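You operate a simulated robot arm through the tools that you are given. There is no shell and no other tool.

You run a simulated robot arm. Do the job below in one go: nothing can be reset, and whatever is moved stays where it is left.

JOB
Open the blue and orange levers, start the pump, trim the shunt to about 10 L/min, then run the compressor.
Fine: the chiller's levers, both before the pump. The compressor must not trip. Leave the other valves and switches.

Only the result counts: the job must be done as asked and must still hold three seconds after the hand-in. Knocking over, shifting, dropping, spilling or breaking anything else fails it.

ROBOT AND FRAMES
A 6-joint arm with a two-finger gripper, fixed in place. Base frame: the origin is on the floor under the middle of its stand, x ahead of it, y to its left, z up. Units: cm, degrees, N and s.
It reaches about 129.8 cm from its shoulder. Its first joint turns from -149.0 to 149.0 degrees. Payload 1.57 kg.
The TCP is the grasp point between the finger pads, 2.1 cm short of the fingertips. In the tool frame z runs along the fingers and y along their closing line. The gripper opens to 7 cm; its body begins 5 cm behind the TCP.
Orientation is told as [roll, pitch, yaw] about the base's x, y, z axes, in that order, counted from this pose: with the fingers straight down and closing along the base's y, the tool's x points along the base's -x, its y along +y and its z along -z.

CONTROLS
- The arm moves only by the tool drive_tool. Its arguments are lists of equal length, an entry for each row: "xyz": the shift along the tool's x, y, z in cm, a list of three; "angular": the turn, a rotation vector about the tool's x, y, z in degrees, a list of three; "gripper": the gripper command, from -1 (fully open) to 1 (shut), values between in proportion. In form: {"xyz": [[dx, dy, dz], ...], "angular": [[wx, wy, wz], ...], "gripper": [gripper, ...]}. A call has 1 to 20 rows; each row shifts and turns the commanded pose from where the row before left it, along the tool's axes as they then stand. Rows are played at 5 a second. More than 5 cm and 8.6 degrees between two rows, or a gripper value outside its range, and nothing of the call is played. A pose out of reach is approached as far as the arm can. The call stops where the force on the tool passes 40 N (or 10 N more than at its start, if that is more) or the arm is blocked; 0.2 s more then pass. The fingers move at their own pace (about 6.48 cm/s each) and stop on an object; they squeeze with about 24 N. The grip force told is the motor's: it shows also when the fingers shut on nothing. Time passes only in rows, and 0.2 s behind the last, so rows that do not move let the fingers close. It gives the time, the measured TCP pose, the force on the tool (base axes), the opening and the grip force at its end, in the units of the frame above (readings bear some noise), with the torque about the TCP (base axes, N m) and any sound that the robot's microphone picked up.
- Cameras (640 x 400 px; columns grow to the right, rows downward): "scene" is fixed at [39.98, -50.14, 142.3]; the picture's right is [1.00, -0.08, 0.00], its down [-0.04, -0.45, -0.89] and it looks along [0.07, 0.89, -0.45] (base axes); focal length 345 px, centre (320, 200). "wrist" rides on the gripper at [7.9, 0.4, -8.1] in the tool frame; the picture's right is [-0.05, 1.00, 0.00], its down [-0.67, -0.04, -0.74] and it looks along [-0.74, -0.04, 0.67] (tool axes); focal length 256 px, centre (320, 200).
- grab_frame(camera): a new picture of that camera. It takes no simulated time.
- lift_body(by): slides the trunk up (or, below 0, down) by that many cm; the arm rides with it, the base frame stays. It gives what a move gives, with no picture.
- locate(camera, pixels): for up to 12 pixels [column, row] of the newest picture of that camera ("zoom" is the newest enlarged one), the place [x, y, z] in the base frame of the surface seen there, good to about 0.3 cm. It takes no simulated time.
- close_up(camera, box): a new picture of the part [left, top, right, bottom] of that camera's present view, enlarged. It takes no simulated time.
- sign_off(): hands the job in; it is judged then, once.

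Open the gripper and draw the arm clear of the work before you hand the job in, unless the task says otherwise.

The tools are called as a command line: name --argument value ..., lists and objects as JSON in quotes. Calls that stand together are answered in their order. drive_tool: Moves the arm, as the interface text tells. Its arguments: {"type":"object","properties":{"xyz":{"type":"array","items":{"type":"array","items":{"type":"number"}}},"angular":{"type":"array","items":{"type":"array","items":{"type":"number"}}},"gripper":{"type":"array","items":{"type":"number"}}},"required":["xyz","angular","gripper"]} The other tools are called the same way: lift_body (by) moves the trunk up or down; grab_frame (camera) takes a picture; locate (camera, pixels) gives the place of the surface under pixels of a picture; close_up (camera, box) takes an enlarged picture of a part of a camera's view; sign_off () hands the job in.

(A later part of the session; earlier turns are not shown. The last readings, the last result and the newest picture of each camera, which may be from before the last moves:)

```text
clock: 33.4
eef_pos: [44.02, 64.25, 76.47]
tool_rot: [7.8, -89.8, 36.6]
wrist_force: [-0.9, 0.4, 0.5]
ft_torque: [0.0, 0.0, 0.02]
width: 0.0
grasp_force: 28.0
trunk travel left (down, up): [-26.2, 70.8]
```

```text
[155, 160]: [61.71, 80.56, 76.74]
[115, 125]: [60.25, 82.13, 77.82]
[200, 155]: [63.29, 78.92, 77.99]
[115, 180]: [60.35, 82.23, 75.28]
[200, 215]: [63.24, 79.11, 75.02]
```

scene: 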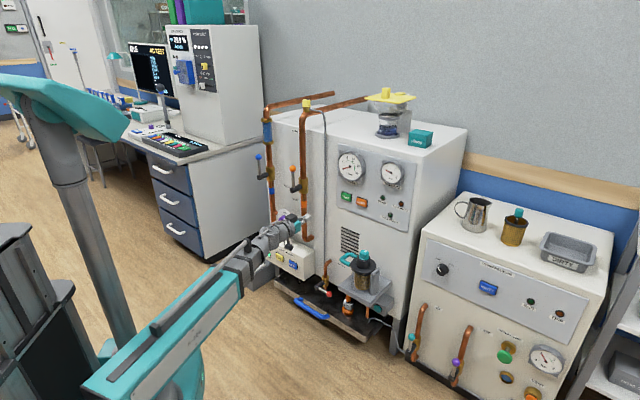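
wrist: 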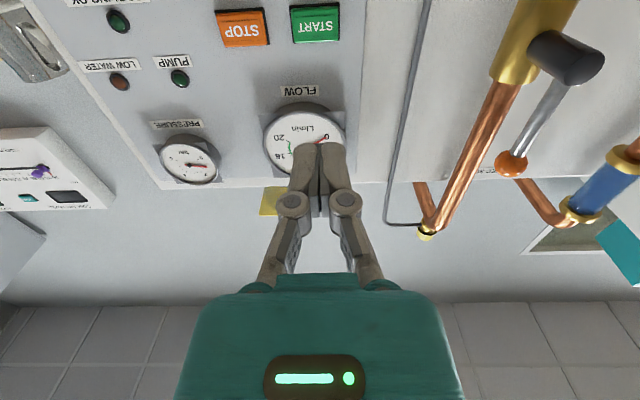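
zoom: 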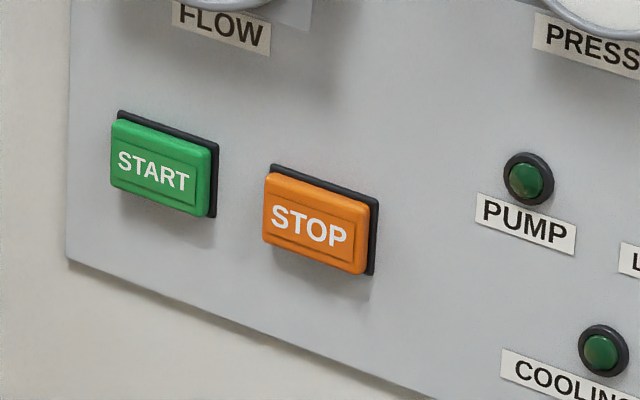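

START centre is at s=-13.3, face 100.6 deep; fingertips need 22 cm of advance. I advance 20 cm aligned first.

drive_tool --xyz '[[0, -1.04, 4], [0, 0, 4], [0, 0, 4], [0, 0, 4], [0, 0, 3.5]]' --angular '[[0, 0, 0], [0, 0, 0], [0, 0, 0], [0, 0, 0], [0, 0, 0]]' --gripper '[1, 1, 1, 1, 1]'

grab_frame --camera "wrist"

close_up --camera "scene" --box '[330, 180, 394, 220]'

```text
clock: 34.5
eef_pos: [58.85, 77.24, 76.57]
tool_rot: [8.8, -89.7, 35.6]
wrist_force: [-0.3, -0.8, -0.2]
ft_torque: [-0.02, 0.02, 0.01]
width: 0.0
grasp_force: 28.6
out of reach, approached as far as the arm can: row 3
trunk travel left (down, up): [-26.2, 70.8]
```

```text
taken
```

wrist: 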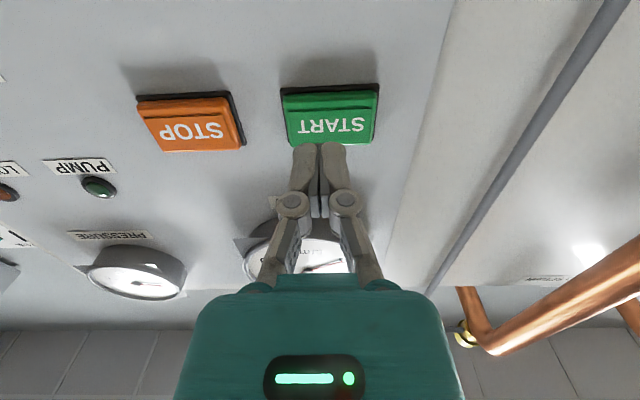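

```text
10.00 times, centred on (362, 200) of scene
```

zoom: 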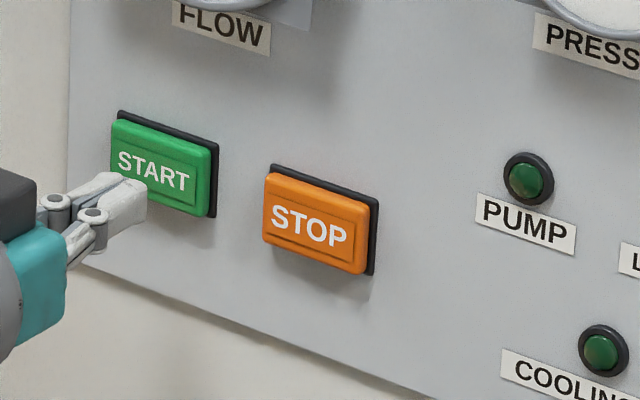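

The fingertips are lined up on START with about 2.3 cm to go. I advance in small steps until the button gives.

drive_tool --xyz '[[0, 0, 1], [0, 0, 0.8], [0, 0, 0.3], [0, 0, 0.3], [0, 0, 0.3]]' --angular '[[0, 0, 0], [0, 0, 0], [0, 0, 0], [0, 0, 0], [0, 0, 0]]' --gripper '[1, 1, 1, 1, 1]'

close_up --camera "scene" --box '[330, 140, 426, 200]'

close_up --camera "scene" --box '[330, 180, 426, 240]'

```text
clock: 35.8
eef_pos: [60.64, 79.01, 76.57]
tool_rot: [8.4, -89.6, 36.0]
wrist_force: [0.9, 0.1, 0.3]
ft_torque: [0.0, -0.02, 0.0]
width: 0.6
grasp_force: 29.1
trunk travel left (down, up): [-26.2, 70.8]
```

```text
6.67 times, centred on (378, 170) of scene
```

zoom: 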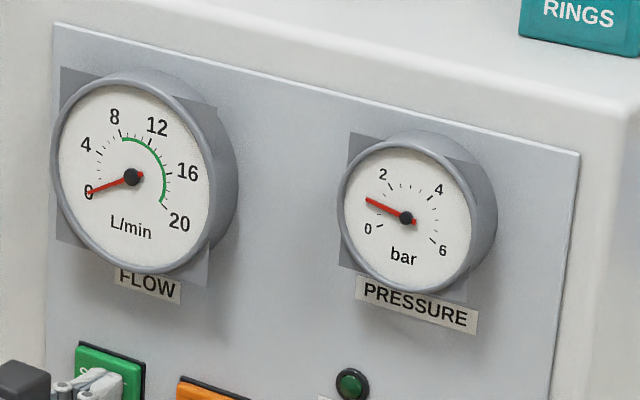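

```text
6.67 times, centred on (378, 210) of scene
```

zoom: 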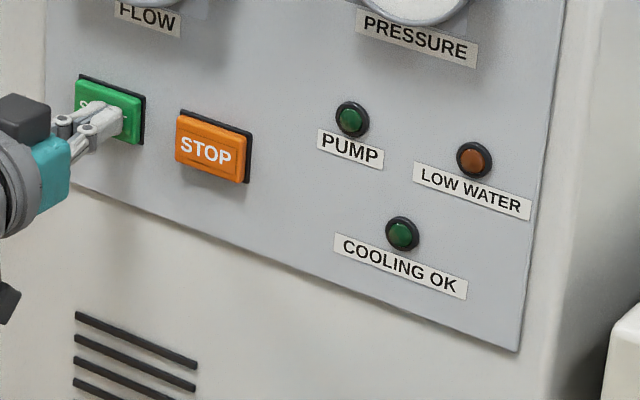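

The tips seem just at the button (tips ~100.85 deep) with almost no force yet, pump lamp off. I push further in 0.3 cm steps.

drive_tool --xyz '[[0, 0, 0.3], [0, 0, 0.3], [0, 0, 0.3]]' --angular '[[0, 0, 0], [0, 0, 0], [0, 0, 0]]' --gripper '[1, 1, 1]'

close_up --camera "scene" --box '[330, 160, 426, 220]'

```text
clock: 36.5
eef_pos: [61.25, 79.53, 76.66]
tool_rot: [14.2, -89.8, 30.3]
wrist_force: [-13.9, -12.2, -7.6]
ft_torque: [-0.14, 0.12, 0.03]
width: 0.59
grasp_force: 29.0
trunk travel left (down, up): [-26.2, 70.8]
heard: click
```

```text
6.67 times, centred on (378, 190) of scene
```

zoom: 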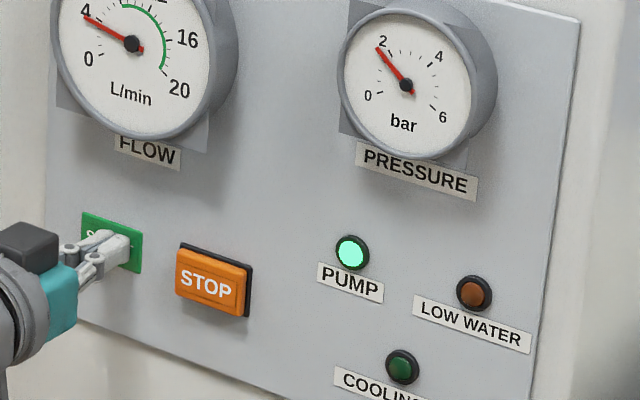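

A click, the PUMP lamp is lit and flow rises (about 3.5 L/min). I withdraw from the button and watch the flow settle.

drive_tool --xyz '[[0, 0, -2], [0, 0, -4], [0, 0, -4], [0, 0, -4], [0, 0, -4]]' --angular '[[0, 0, 0], [0, 0, 0], [0, 0, 0], [0, 0, 0], [0, 0, 0]]' --gripper '[1, 1, 1, 1, 1]'

close_up --camera "scene" --box '[330, 140, 426, 200]'

close_up --camera "scene" --box '[330, 180, 426, 240]'

grab_frame --camera "scene"

```text
clock: 37.8
eef_pos: [48.28, 66.87, 76.63]
tool_rot: [8.3, -89.7, 36.0]
wrist_force: [-0.1, -0.5, -0.7]
ft_torque: [0.02, 0.0, 0.01]
width: 0.02
grasp_force: 27.9
out of reach, approached as far as the arm can: row 4
trunk travel left (down, up): [-26.2, 70.8]
```

```text
6.67 times, centred on (378, 170) of scene
```

zoom: 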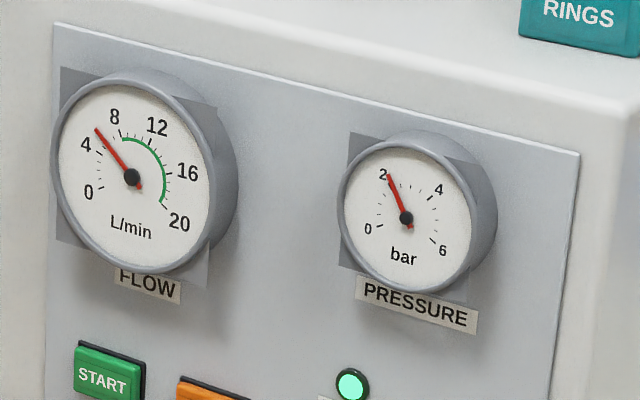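

```text
6.67 times, centred on (378, 210) of scene
```

zoom: 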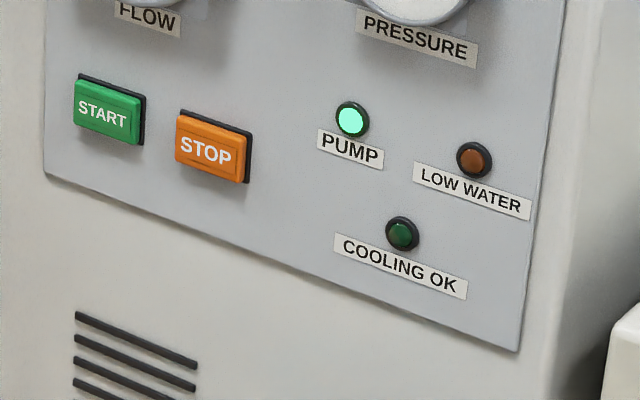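

```text
taken
```

scene: 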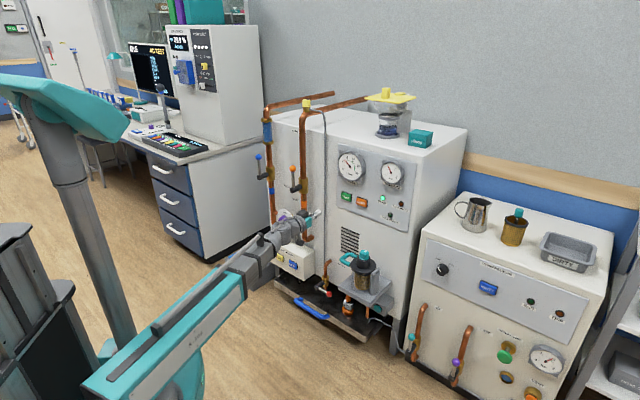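

Flow is ~6 L/min and rising slowly with pump on. I now move left to stand in front of the shunt knob (s≈-43, z≈57), lowering the trunk 19.6 cm.

drive_tool --xyz '[[0, 3, -3], [0, 3, -3], [0, 4, 0], [0, 4, 0], [0, 4, 0], [0, 4, 0], [0, 4, 0], [0, 4, 0]]' --angular '[[0, 0, 0], [0, 0, 0], [0, 0, 0], [0, 0, 0], [0, 0, 0], [0, 0, 0], [0, 0, 0], [0, 0, 0]]' --gripper '[-1, -1, -1, -1, -1, -1, -1, -1]'

lift_body --by -19.6

grab_frame --camera "scene"

grab_frame --camera "wrist"

close_up --camera "scene" --box '[330, 140, 426, 200]'

```text
clock: 39.5
eef_pos: [23.0, 84.32, 76.59]
tool_rot: [6.7, -89.5, 37.7]
wrist_force: [-0.4, -0.3, 0.4]
ft_torque: [-0.04, 0.0, 0.03]
width: 7.01
grasp_force: 0.1
trunk travel left (down, up): [-26.2, 70.8]
```

```text
clock: 41.7
eef_pos: [22.95, 84.28, 56.97]
tool_rot: [5.1, -89.5, 39.3]
wrist_force: [-0.1, 0.6, 0.5]
ft_torque: [0.0, -0.01, -0.03]
width: 6.98
grasp_force: 0.0
trunk travel left (down, up): [-6.6, 90.4]
```

```text
taken
```

scene: 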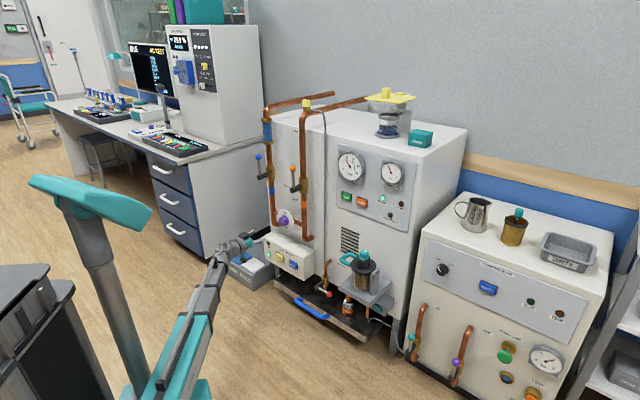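

```text
taken
```

wrist: 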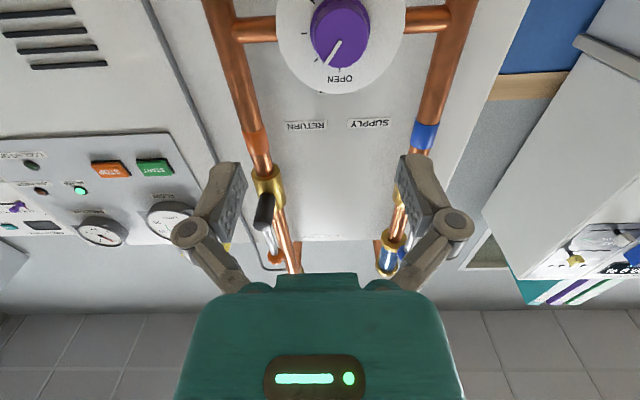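

```text
6.67 times, centred on (378, 170) of scene
```

zoom: 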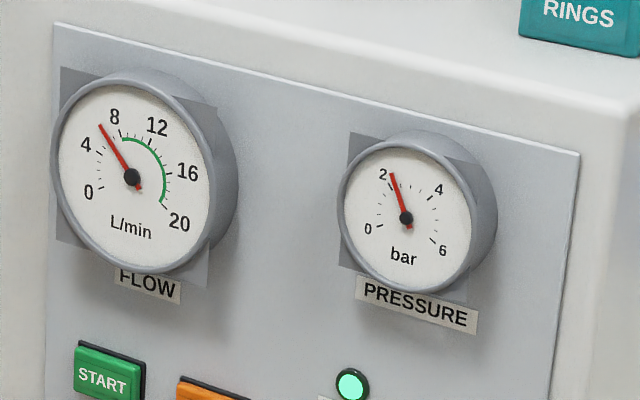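

The wrist view shows the purple knob at (340,30) with its pointer a bit clockwise of OPEN; flow is ~6.3. I enlarge it and locate its centre and rim.

close_up --camera "wrist" --box '[272, 0, 412, 100]'

locate --camera "zoom" --pixels '[[308, 190], [200, 130], [410, 110], [300, 30], [265, 275], [300, 100], [310, 240], [380, 270], [170, 200]]'

```text
4.00 times, centred on (342, 50) of wrist
```

zoom: 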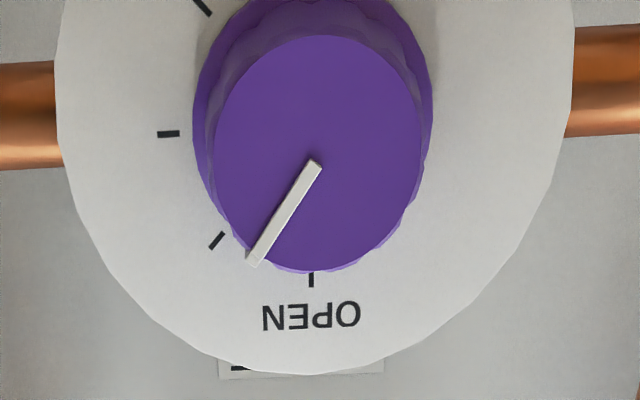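

```text
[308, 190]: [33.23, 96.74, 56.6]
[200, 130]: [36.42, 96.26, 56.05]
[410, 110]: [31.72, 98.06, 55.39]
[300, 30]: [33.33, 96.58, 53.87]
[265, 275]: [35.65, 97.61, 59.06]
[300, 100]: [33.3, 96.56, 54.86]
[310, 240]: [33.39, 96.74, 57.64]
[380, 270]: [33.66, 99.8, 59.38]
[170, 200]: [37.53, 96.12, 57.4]
```

The knob's face centre is about (33.2,96.75,56.0), radius ~2.1, face 2.5 cm proud of its disc. I align (lower 1 cm, left 1.5) and advance 8 cm with the gripper open, then recheck.

lift_body --by -1

drive_tool --xyz '[[0, 1, 2], [0, 0.5, 3], [0, 0, 3]]' --angular '[[0, 0, 0], [0, 0, 0], [0, 0, 0]]' --gripper '[-1, -1, -1]'

grab_frame --camera "wrist"

locate --camera "wrist" --pixels '[[325, 100], [300, 100], [350, 100], [325, 75], [325, 125]]'

close_up --camera "scene" --box '[250, 185, 346, 245]'

```text
clock: 42.3
eef_pos: [23.1, 84.29, 55.84]
tool_rot: [5.0, -89.6, 39.5]
wrist_force: [-0.1, 0.3, 0.6]
ft_torque: [-0.02, 0.0, -0.03]
width: 7.01
grasp_force: 0.0
trunk travel left (down, up): [-5.6, 91.4]
```

```text
clock: 43.1
eef_pos: [27.84, 90.98, 55.93]
tool_rot: [5.4, -89.6, 39.0]
wrist_force: [0.1, 0.1, -1.1]
ft_torque: [-0.03, 0.01, -0.01]
width: 7.01
grasp_force: 0.0
trunk travel left (down, up): [-5.6, 91.4]
```

```text
taken
```

wrist: 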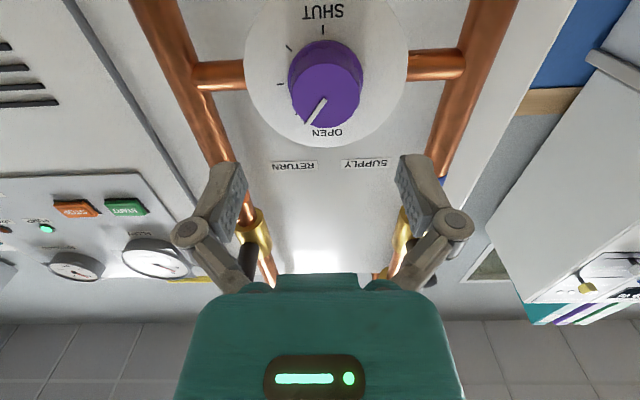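

```text
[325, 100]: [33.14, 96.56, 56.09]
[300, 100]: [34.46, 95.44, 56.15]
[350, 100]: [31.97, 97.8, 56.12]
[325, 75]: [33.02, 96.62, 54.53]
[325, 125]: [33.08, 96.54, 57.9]
```

```text
6.67 times, centred on (298, 215) of scene
```

zoom: 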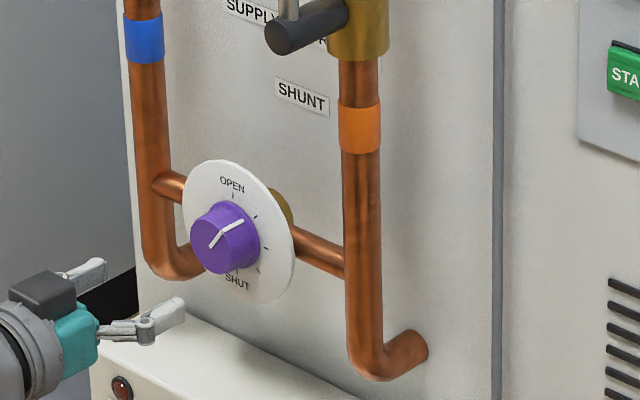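

I zoom in on the knob in this nearer view to pin the face's centre.

close_up --camera "wrist" --box '[270, 30, 382, 140]'

locate --camera "zoom" --pixels '[[310, 200], [310, 300], [310, 130], [200, 200], [400, 200], [310, 330], [310, 100]]'

```text
3.64 times, centred on (326, 85) of wrist
```

zoom: 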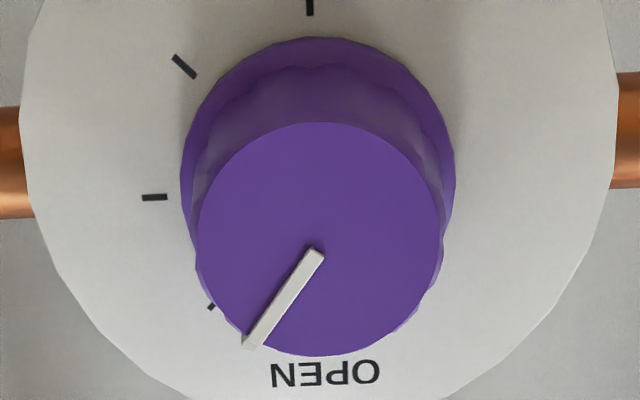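

```text
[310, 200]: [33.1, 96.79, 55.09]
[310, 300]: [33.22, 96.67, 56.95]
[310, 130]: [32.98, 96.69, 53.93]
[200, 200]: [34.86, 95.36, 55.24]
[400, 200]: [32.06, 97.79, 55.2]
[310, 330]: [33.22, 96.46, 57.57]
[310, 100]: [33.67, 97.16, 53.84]
```

Knob axis: s=-45.0, z=56.0. I shift left 0.35 cm and advance 7.5 cm so the open pads straddle the knob, tips ~0.8 cm short of the disc.

drive_tool --xyz '[[0, 0.35, 2.5], [0, 0, 2.5], [0, 0, 2.5]]' --angular '[[0, 0, 0], [0, 0, 0], [0, 0, 0]]' --gripper '[-1, -1, -1]'

grab_frame --camera "wrist"

close_up --camera "scene" --box '[250, 185, 346, 245]'

close_up --camera "scene" --box '[330, 140, 426, 200]'

```text
clock: 43.9
eef_pos: [32.73, 96.56, 55.85]
tool_rot: [5.1, -89.5, 39.4]
wrist_force: [0.2, 0.0, 0.7]
ft_torque: [0.0, -0.01, 0.01]
width: 6.97
grasp_force: 0.1
trunk travel left (down, up): [-5.6, 91.4]
```

```text
taken
```

wrist: 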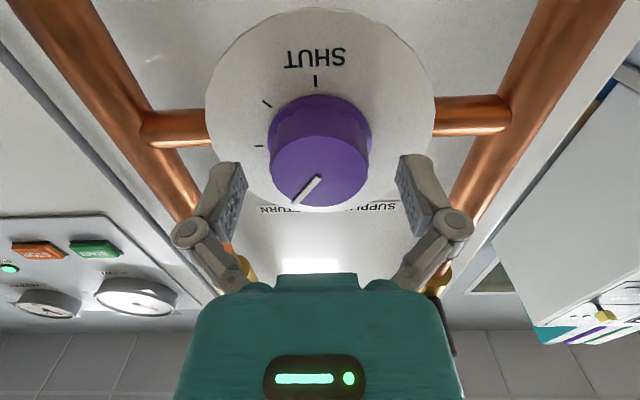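

```text
6.67 times, centred on (298, 215) of scene
```

zoom: 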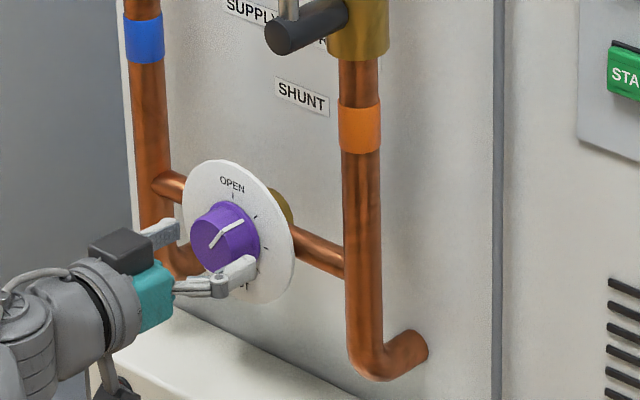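

```text
6.67 times, centred on (378, 170) of scene
```

zoom: 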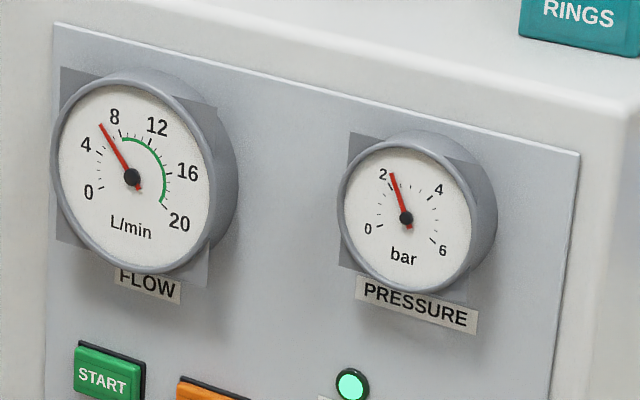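

Pads straddle the knob; flow steady at ~6.4. I close the gripper on it.

drive_tool --xyz '[[0, 0, 0], [0, 0, 0], [0, 0, 0], [0, 0, 0]]' --angular '[[0, 0, 0], [0, 0, 0], [0, 0, 0], [0, 0, 0]]' --gripper '[0, 1, 1, 1]'

grab_frame --camera "wrist"

```text
clock: 44.9
eef_pos: [32.81, 96.34, 55.81]
tool_rot: [4.6, -89.5, 39.9]
wrist_force: [-0.6, -0.5, 0.4]
ft_torque: [0.0, -0.02, 0.06]
width: 4.6
grasp_force: 31.9
trunk travel left (down, up): [-5.6, 91.4]
```

```text
taken
```

wrist: 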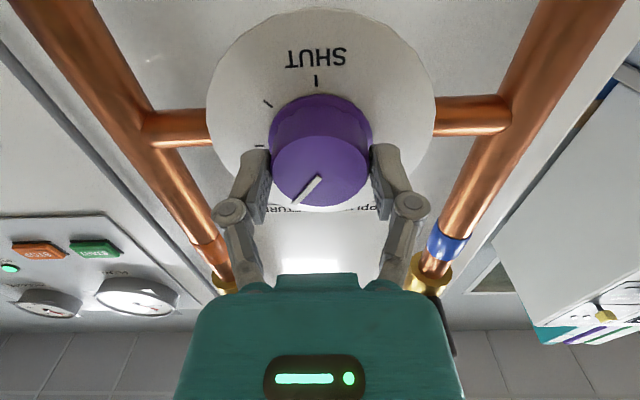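

The knob is gripped (width 4.6, 32 N). I turn it clockwise (toward SHUT) by 30° in 5° rows.

drive_tool --xyz '[[0, 0, 0], [0, 0, 0], [0, 0, 0], [0, 0, 0], [0, 0, 0], [0, 0, 0]]' --angular '[[0, 0, 5], [0, 0, 5], [0, 0, 5], [0, 0, 5], [0, 0, 5], [0, 0, 5]]' --gripper '[1, 1, 1, 1, 1, 1]'

grab_frame --camera "wrist"

close_up --camera "scene" --box '[330, 140, 426, 200]'

close_up --camera "scene" --box '[250, 185, 346, 245]'

```text
clock: 46.3
eef_pos: [32.66, 96.47, 55.93]
tool_rot: [88.9, -59.8, -44.7]
wrist_force: [0.5, 4.1, 5.8]
ft_torque: [-0.31, 0.27, 0.63]
width: 4.59
grasp_force: 31.8
trunk travel left (down, up): [-5.6, 91.4]
```

```text
taken
```

wrist: 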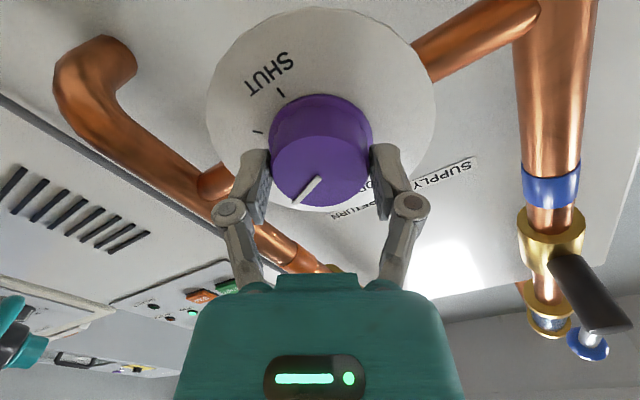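

```text
6.67 times, centred on (378, 170) of scene
```

zoom: 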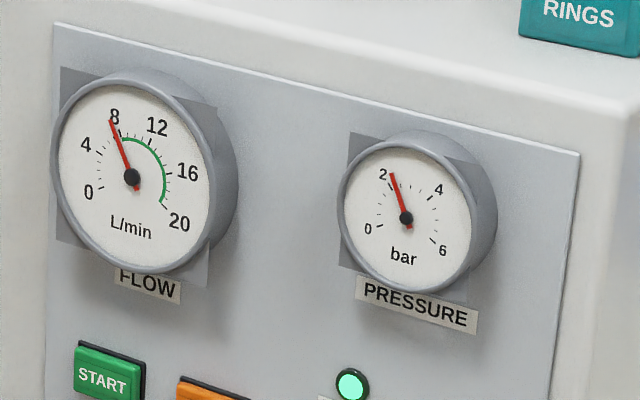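

```text
6.67 times, centred on (298, 215) of scene
```

zoom: 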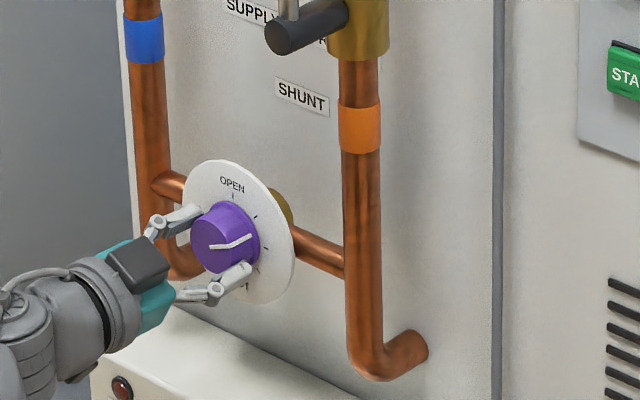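

The knob turned with the gripper (now ~63°) and flow is climbing past ~7.3. I hold for two seconds to let it settle before reading again.

drive_tool --xyz '[[0, 0, 0], [0, 0, 0], [0, 0, 0], [0, 0, 0], [0, 0, 0], [0, 0, 0], [0, 0, 0], [0, 0, 0], [0, 0, 0], [0, 0, 0]]' --angular '[[0, 0, 0], [0, 0, 0], [0, 0, 0], [0, 0, 0], [0, 0, 0], [0, 0, 0], [0, 0, 0], [0, 0, 0], [0, 0, 0], [0, 0, 0]]' --gripper '[1, 1, 1, 1, 1, 1, 1, 1, 1, 1]'

close_up --camera "scene" --box '[334, 144, 374, 184]'

```text
clock: 48.5
eef_pos: [32.84, 96.61, 55.92]
tool_rot: [88.9, -60.1, -44.5]
wrist_force: [0.6, 9.0, 6.6]
ft_torque: [0.14, -0.13, 0.02]
width: 4.62
grasp_force: 31.6
trunk travel left (down, up): [-5.6, 91.4]
```

```text
10.00 times, centred on (354, 164) of scene
```

zoom: 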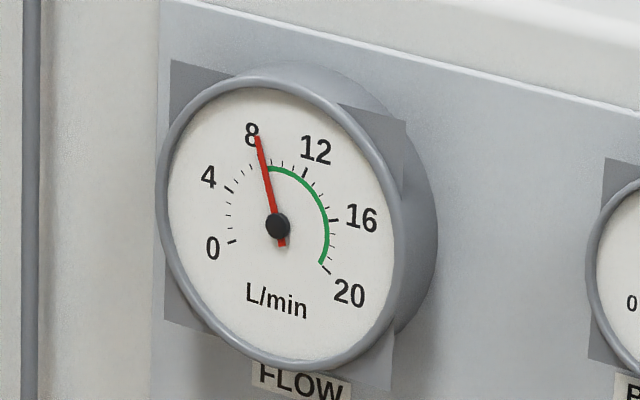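

Flow now reads ~8.0 L/min. I turn another 25° clockwise and let it settle.

drive_tool --xyz '[[0, 0, 0], [0, 0, 0], [0, 0, 0], [0, 0, 0], [0, 0, 0], [0, 0, 0], [0, 0, 0], [0, 0, 0], [0, 0, 0], [0, 0, 0], [0, 0, 0], [0, 0, 0], [0, 0, 0], [0, 0, 0], [0, 0, 0], [0, 0, 0], [0, 0, 0], [0, 0, 0]]' --angular '[[0, 0, 5], [0, 0, 5], [0, 0, 5], [0, 0, 5], [0, 0, 5], [0, 0, 0], [0, 0, 0], [0, 0, 0], [0, 0, 0], [0, 0, 0], [0, 0, 0], [0, 0, 0], [0, 0, 0], [0, 0, 0], [0, 0, 0], [0, 0, 0], [0, 0, 0], [0, 0, 0]]' --gripper '[1, 1, 1, 1, 1, 1, 1, 1, 1, 1, 1, 1, 1, 1, 1, 1, 1, 1]'

close_up --camera "scene" --box '[334, 144, 374, 184]'

close_up --camera "scene" --box '[250, 185, 346, 245]'

close_up --camera "scene" --box '[330, 180, 426, 240]'

```text
clock: 52.3
eef_pos: [32.61, 96.43, 55.84]
tool_rot: [89.4, -34.9, -45.3]
wrist_force: [-13.2, -15.6, -3.9]
ft_torque: [-0.03, 0.01, -0.12]
width: 4.62
grasp_force: 32.0
trunk travel left (down, up): [-5.6, 91.4]
```

```text
10.00 times, centred on (354, 164) of scene
```

zoom: 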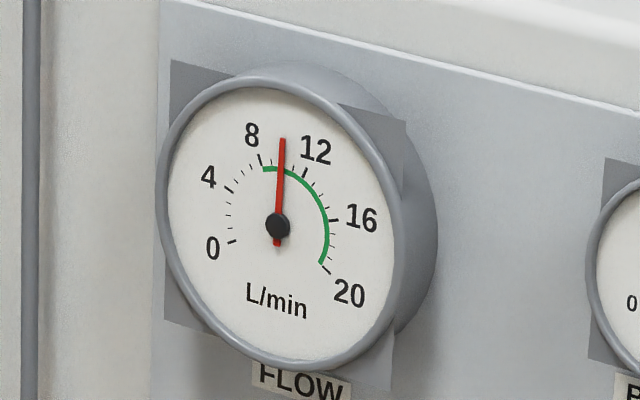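

```text
6.67 times, centred on (298, 215) of scene
```

zoom: 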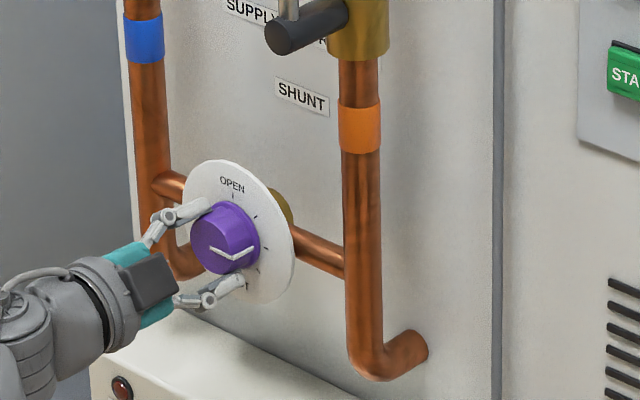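

```text
6.67 times, centred on (378, 210) of scene
```

zoom: 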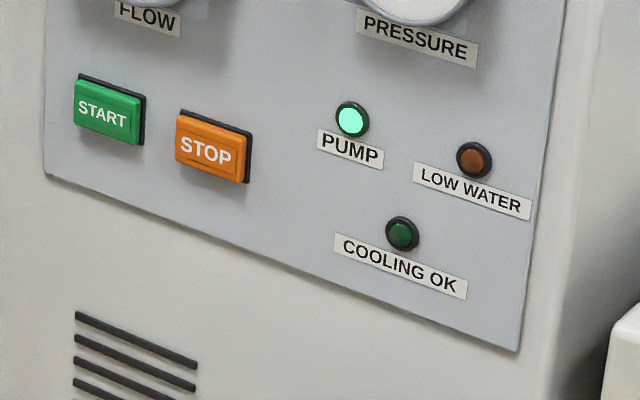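

By fitting the dial ticks (8 at (261,160), 12 at (306,172), middle ≈ slope 0.046) the needle reads ≈10.0 L/min; COOLING OK is not lit yet. I hold another 2.5 s to confirm it is settled.

drive_tool --xyz '[[0, 0, 0], [0, 0, 0], [0, 0, 0], [0, 0, 0], [0, 0, 0], [0, 0, 0], [0, 0, 0], [0, 0, 0], [0, 0, 0], [0, 0, 0], [0, 0, 0], [0, 0, 0]]' --angular '[[0, 0, 0], [0, 0, 0], [0, 0, 0], [0, 0, 0], [0, 0, 0], [0, 0, 0], [0, 0, 0], [0, 0, 0], [0, 0, 0], [0, 0, 0], [0, 0, 0], [0, 0, 0]]' --gripper '[1, 1, 1, 1, 1, 1, 1, 1, 1, 1, 1, 1]'

close_up --camera "scene" --box '[338, 148, 370, 168]'

close_up --camera "scene" --box '[330, 160, 426, 220]'

```text
clock: 54.9
eef_pos: [32.81, 96.5, 56.07]
tool_rot: [89.4, -35.1, -45.2]
wrist_force: [-15.0, -21.4, -6.7]
ft_torque: [-0.1, 0.14, -0.23]
width: 4.59
grasp_force: 32.3
trunk travel left (down, up): [-5.6, 91.4]
```

```text
16.00 times, centred on (354, 158) of scene
```

zoom: 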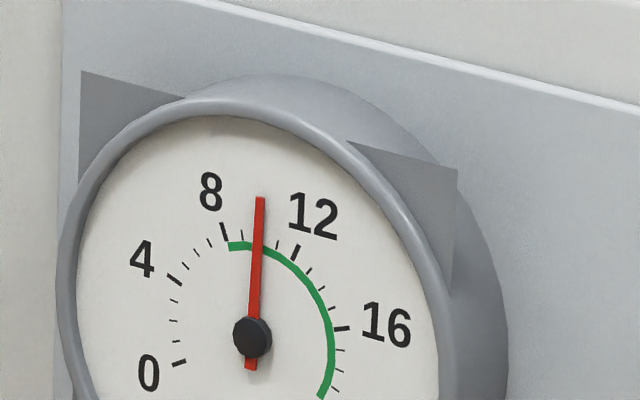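

```text
6.67 times, centred on (378, 190) of scene
```

zoom: 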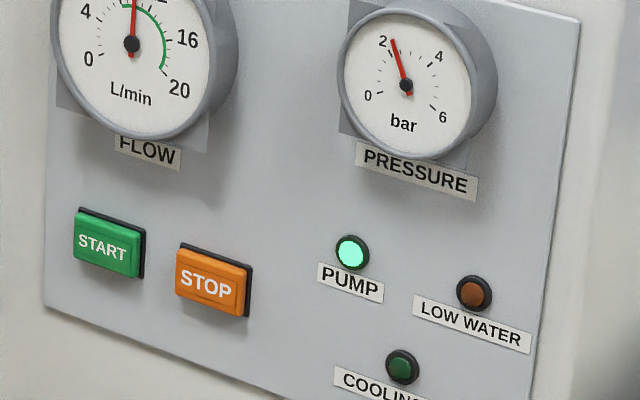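

The needle sits exactly on the 10 tick. I release the knob and withdraw straight back, then re-read.

drive_tool --xyz '[[0, 0, 0], [0, 0, 0], [0, 0, 0], [0, 0, 0], [0, 0, -3], [0, 0, -3], [0, 0, -4], [0, 0, -4]]' --angular '[[0, 0, 0], [0, 0, 0], [0, 0, 0], [0, 0, 0], [0, 0, 0], [0, 0, 0], [0, 0, 0], [0, 0, 0]]' --gripper '[0, -1, -1, -1, -1, -1, -1, -1]'

close_up --camera "scene" --box '[338, 148, 370, 168]'

close_up --camera "scene" --box '[330, 180, 426, 240]'

grab_frame --camera "scene"

grab_frame --camera "wrist"

```text
clock: 56.7
eef_pos: [22.47, 86.71, 55.94]
tool_rot: [89.4, -35.0, -45.3]
wrist_force: [0.1, 0.4, 0.4]
ft_torque: [-0.07, 0.0, 0.0]
width: 7.0
grasp_force: 0.0
trunk travel left (down, up): [-5.6, 91.4]
```

```text
16.00 times, centred on (354, 158) of scene
```

zoom: 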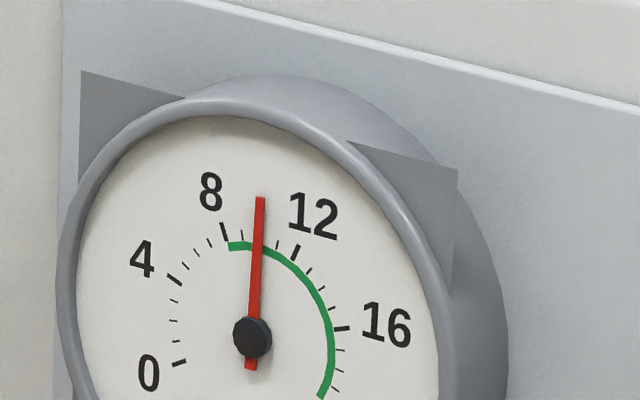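

```text
6.67 times, centred on (378, 210) of scene
```

zoom: 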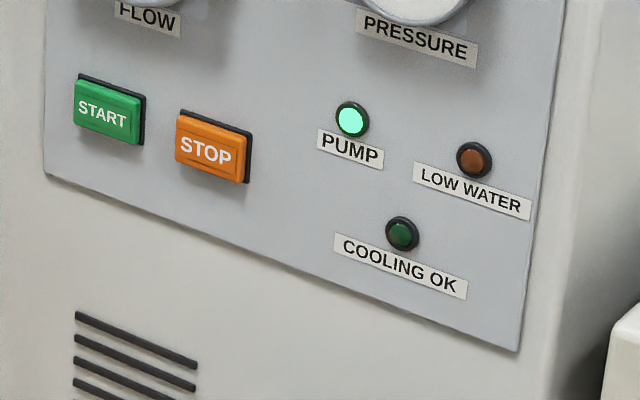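

```text
taken
```

scene: 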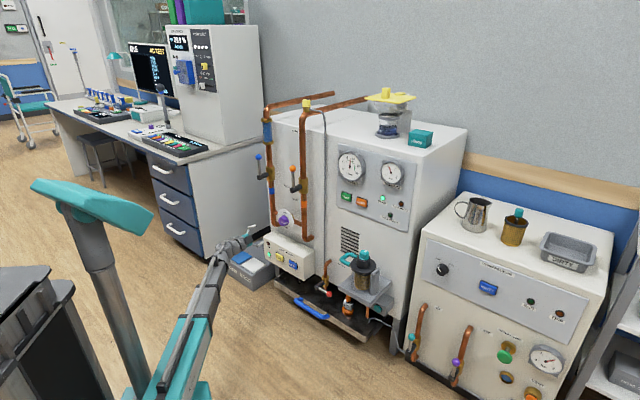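

```text
taken
```

wrist: 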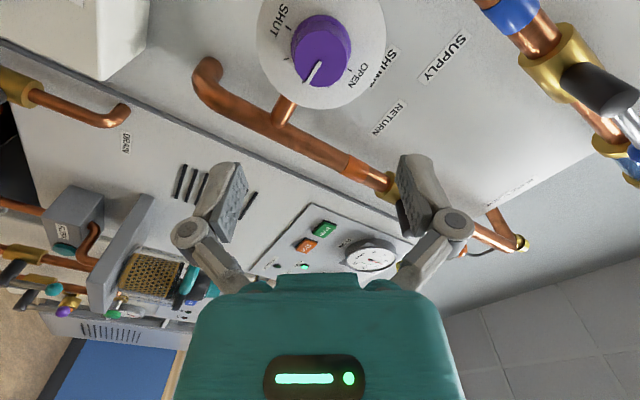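

Flow holds at 10 after release; COOLING OK is still dark, so I'll watch it while repositioning. I check the strainer and other protrusions between here and the compressor knob.

locate --camera "scene" --pixels '[[364, 254], [347, 258], [366, 272], [381, 280], [360, 296], [326, 292], [375, 290], [443, 269], [410, 340], [455, 370], [505, 350], [318, 318]]'

close_up --camera "scene" --box '[320, 230, 416, 290]'

close_up --camera "scene" --box '[370, 75, 434, 145]'

```text
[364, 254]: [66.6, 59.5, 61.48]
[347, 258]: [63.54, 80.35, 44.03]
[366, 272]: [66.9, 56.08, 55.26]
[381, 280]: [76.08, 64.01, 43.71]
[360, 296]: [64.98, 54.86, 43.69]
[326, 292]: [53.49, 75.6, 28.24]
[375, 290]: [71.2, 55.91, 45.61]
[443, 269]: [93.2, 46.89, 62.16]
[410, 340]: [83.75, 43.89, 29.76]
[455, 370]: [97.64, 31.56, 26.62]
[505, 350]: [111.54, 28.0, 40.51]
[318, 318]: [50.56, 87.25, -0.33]
```

```text
6.67 times, centred on (368, 260) of scene
```

zoom: 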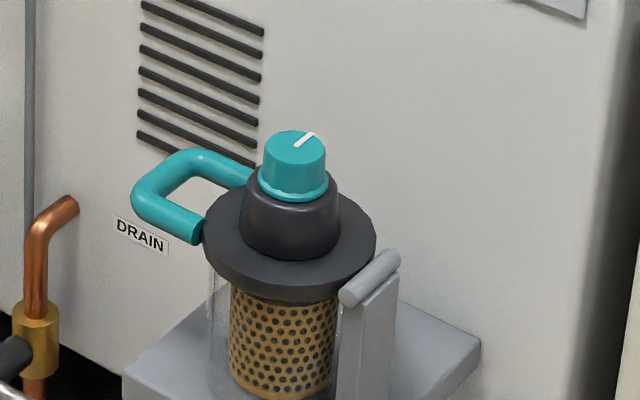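

```text
5.71 times, centred on (402, 110) of scene
```

zoom: 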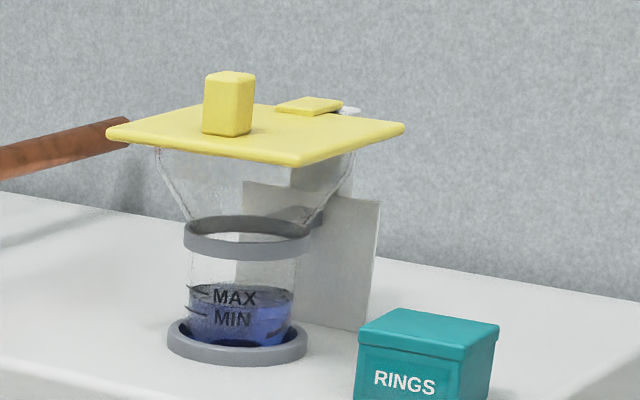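

Strainer protrudes to about 85 deep (top z≈62), so I'll keep at ~74 and raise the trunk for the transit. First I rotate the tool back by 80° while pulling back slightly, then raise 14 cm.

drive_tool --xyz '[[0, 0, -1], [0, 0, -1], [0, 0, -1], [0, 0, 0], [0, 0, 0], [0, 0, 0], [0, 0, 0], [0, 0, 0], [0, 0, 0], [0, 0, 0]]' --angular '[[0, 0, -5.5], [0, 0, -5.5], [0, 0, -5.5], [0, 0, -5.5], [0, 0, -5.5], [0, 0, -5.5], [0, 0, -5.5], [0, 0, -5.5], [0, 0, -5.5], [0, 0, -5.5]]' --gripper '[-1, -1, -1, -1, -1, -1, -1, -1, -1, -1]'

lift_body --by 14

close_up --camera "scene" --box '[330, 160, 426, 220]'

grab_frame --camera "wrist"

```text
clock: 58.9
eef_pos: [20.67, 84.52, 55.98]
tool_rot: [-10.6, -89.5, 55.0]
wrist_force: [0.0, -0.1, 0.6]
ft_torque: [-0.02, 0.0, 0.04]
width: 6.99
grasp_force: 0.0
trunk travel left (down, up): [-5.6, 91.4]
```

```text
clock: 60.5
eef_pos: [20.63, 84.68, 70.0]
tool_rot: [5.1, -89.6, 39.3]
wrist_force: [-0.2, -0.5, 0.0]
ft_torque: [0.01, 0.01, 0.0]
width: 7.0
grasp_force: 0.1
trunk travel left (down, up): [-19.6, 77.4]
```

```text
6.67 times, centred on (378, 190) of scene
```

zoom: 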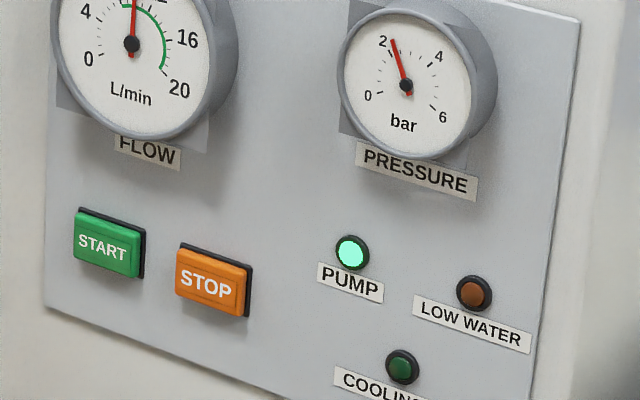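

```text
taken
```

wrist: 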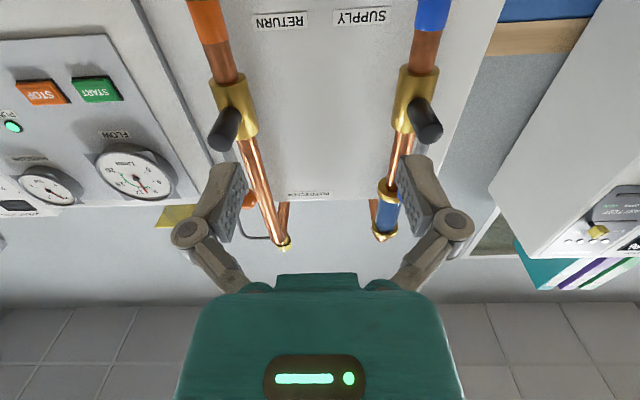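

COOLING OK not lit yet. I travel right 78 cm along the face at safe depth toward the compressor knob, then check the lamps again.

drive_tool --xyz '[[0, -3.9, 0], [0, -3.9, 0], [0, -3.9, 0], [0, -3.9, 0], [0, -3.9, 0], [0, -3.9, 0], [0, -3.9, 0], [0, -3.9, 0], [0, -3.9, 0], [0, -3.9, 0], [0, -3.9, 0], [0, -3.9, 0], [0, -3.9, 0], [0, -3.9, 0], [0, -3.9, 0], [0, -3.9, 0], [0, -3.9, 0], [0, -3.9, 0], [0, -3.9, 0], [0, -3.9, 0]]' --angular '[[0, 0, 0], [0, 0, 0], [0, 0, 0], [0, 0, 0], [0, 0, 0], [0, 0, 0], [0, 0, 0], [0, 0, 0], [0, 0, 0], [0, 0, 0], [0, 0, 0], [0, 0, 0], [0, 0, 0], [0, 0, 0], [0, 0, 0], [0, 0, 0], [0, 0, 0], [0, 0, 0], [0, 0, 0], [0, 0, 0]]' --gripper '[-1, -1, -1, -1, -1, -1, -1, -1, -1, -1, -1, -1, -1, -1, -1, -1, -1, -1, -1, -1]'

grab_frame --camera "scene"

grab_frame --camera "wrist"

close_up --camera "scene" --box '[330, 160, 426, 220]'

```text
clock: 64.7
eef_pos: [72.46, 31.76, 69.97]
tool_rot: [10.3, -89.6, 34.2]
wrist_force: [0.0, 0.1, -0.2]
ft_torque: [-0.02, 0.02, -0.02]
width: 7.01
grasp_force: 0.1
out of reach, approached as far as the arm can: row 13, 14, 15
trunk travel left (down, up): [-19.6, 77.4]
```

```text
taken
```

scene: 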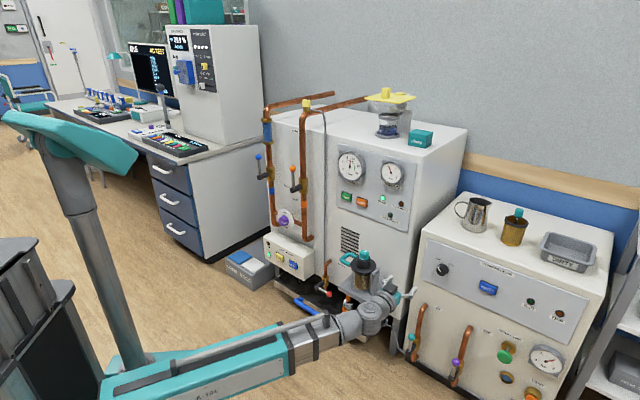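

```text
taken
```

wrist: 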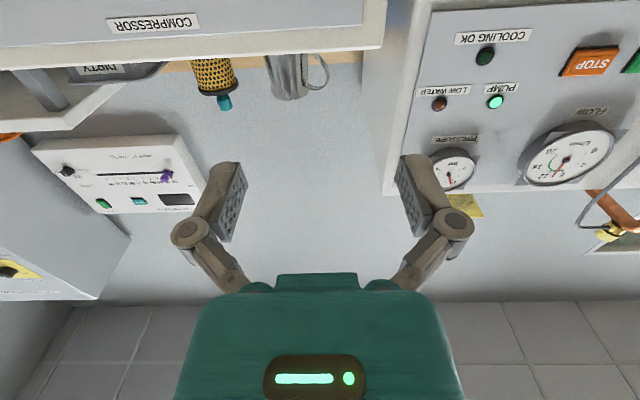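

```text
6.67 times, centred on (378, 190) of scene
```

zoom: 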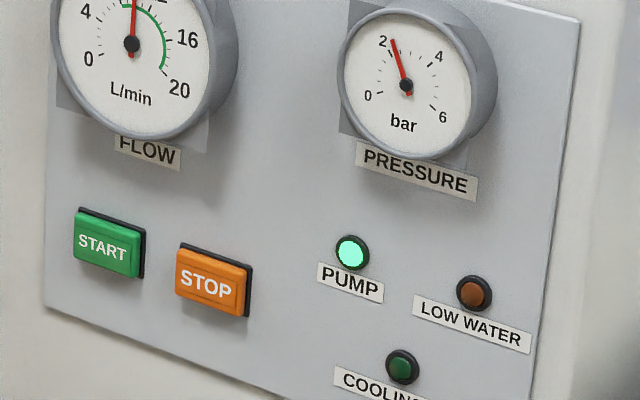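

Position is near the compressor; flow still 10 but COOLING OK dark, so I must not turn the compressor on yet. I look at the compressor panel lamps and gauge more closely and let time pass.

drive_tool --xyz '[[0, 0, 0], [0, 0, 0], [0, 0, 0], [0, 0, 0], [0, 0, 0], [0, 0, 0], [0, 0, 0], [0, 0, 0], [0, 0, 0], [0, 0, 0], [0, 0, 0], [0, 0, 0], [0, 0, 0], [0, 0, 0], [0, 0, 0]]' --angular '[[0, 0, 0], [0, 0, 0], [0, 0, 0], [0, 0, 0], [0, 0, 0], [0, 0, 0], [0, 0, 0], [0, 0, 0], [0, 0, 0], [0, 0, 0], [0, 0, 0], [0, 0, 0], [0, 0, 0], [0, 0, 0], [0, 0, 0]]' --gripper '[-1, -1, -1, -1, -1, -1, -1, -1, -1, -1, -1, -1, -1, -1, -1]'

close_up --camera "scene" --box '[330, 160, 426, 220]'

close_up --camera "scene" --box '[424, 250, 584, 350]'

close_up --camera "scene" --box '[480, 320, 580, 400]'

close_up --camera "scene" --box '[380, 290, 480, 395]'

```text
clock: 67.9
eef_pos: [72.38, 31.71, 69.81]
tool_rot: [5.5, -89.5, 38.9]
wrist_force: [-0.3, 0.3, 0.1]
ft_torque: [-0.03, 0.0, 0.0]
width: 7.0
grasp_force: 0.0
trunk travel left (down, up): [-19.6, 77.4]
```

```text
6.67 times, centred on (378, 190) of scene
```

zoom: 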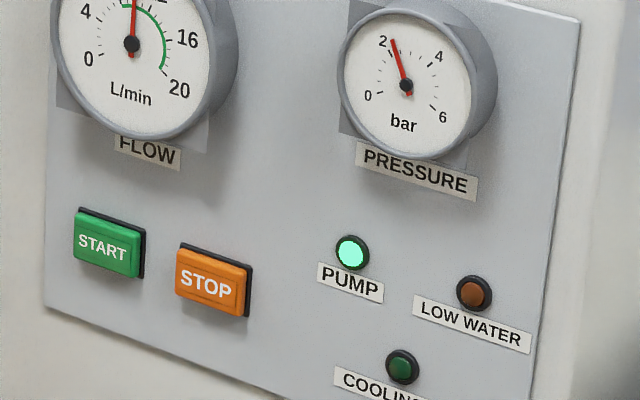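

```text
4.00 times, centred on (504, 300) of scene
```

zoom: 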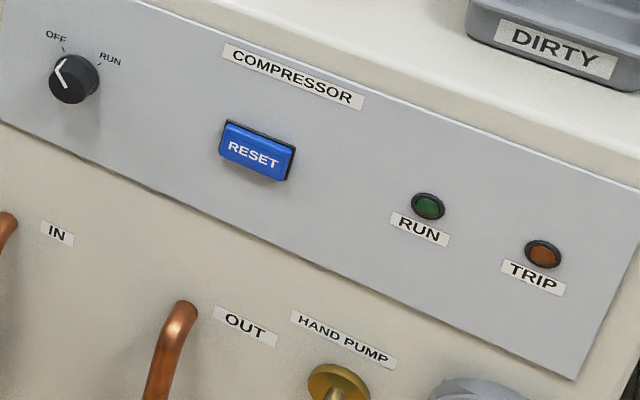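

```text
5.00 times, centred on (530, 360) of scene
```

zoom: 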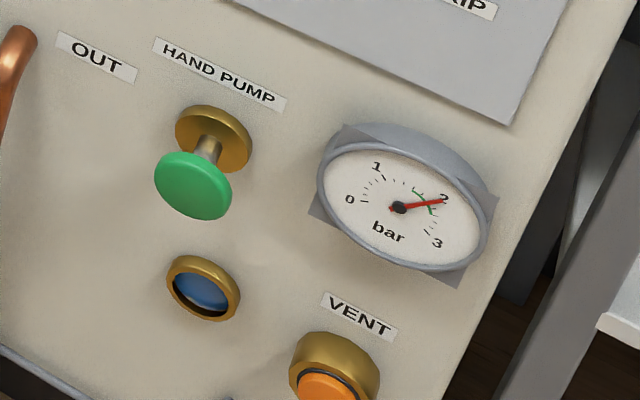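

```text
3.81 times, centred on (430, 342) of scene
```

zoom: 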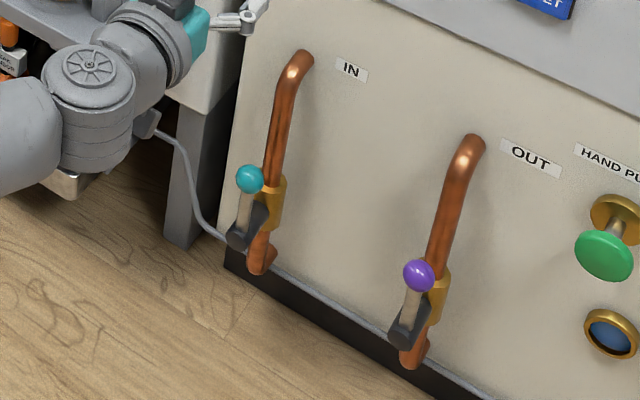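

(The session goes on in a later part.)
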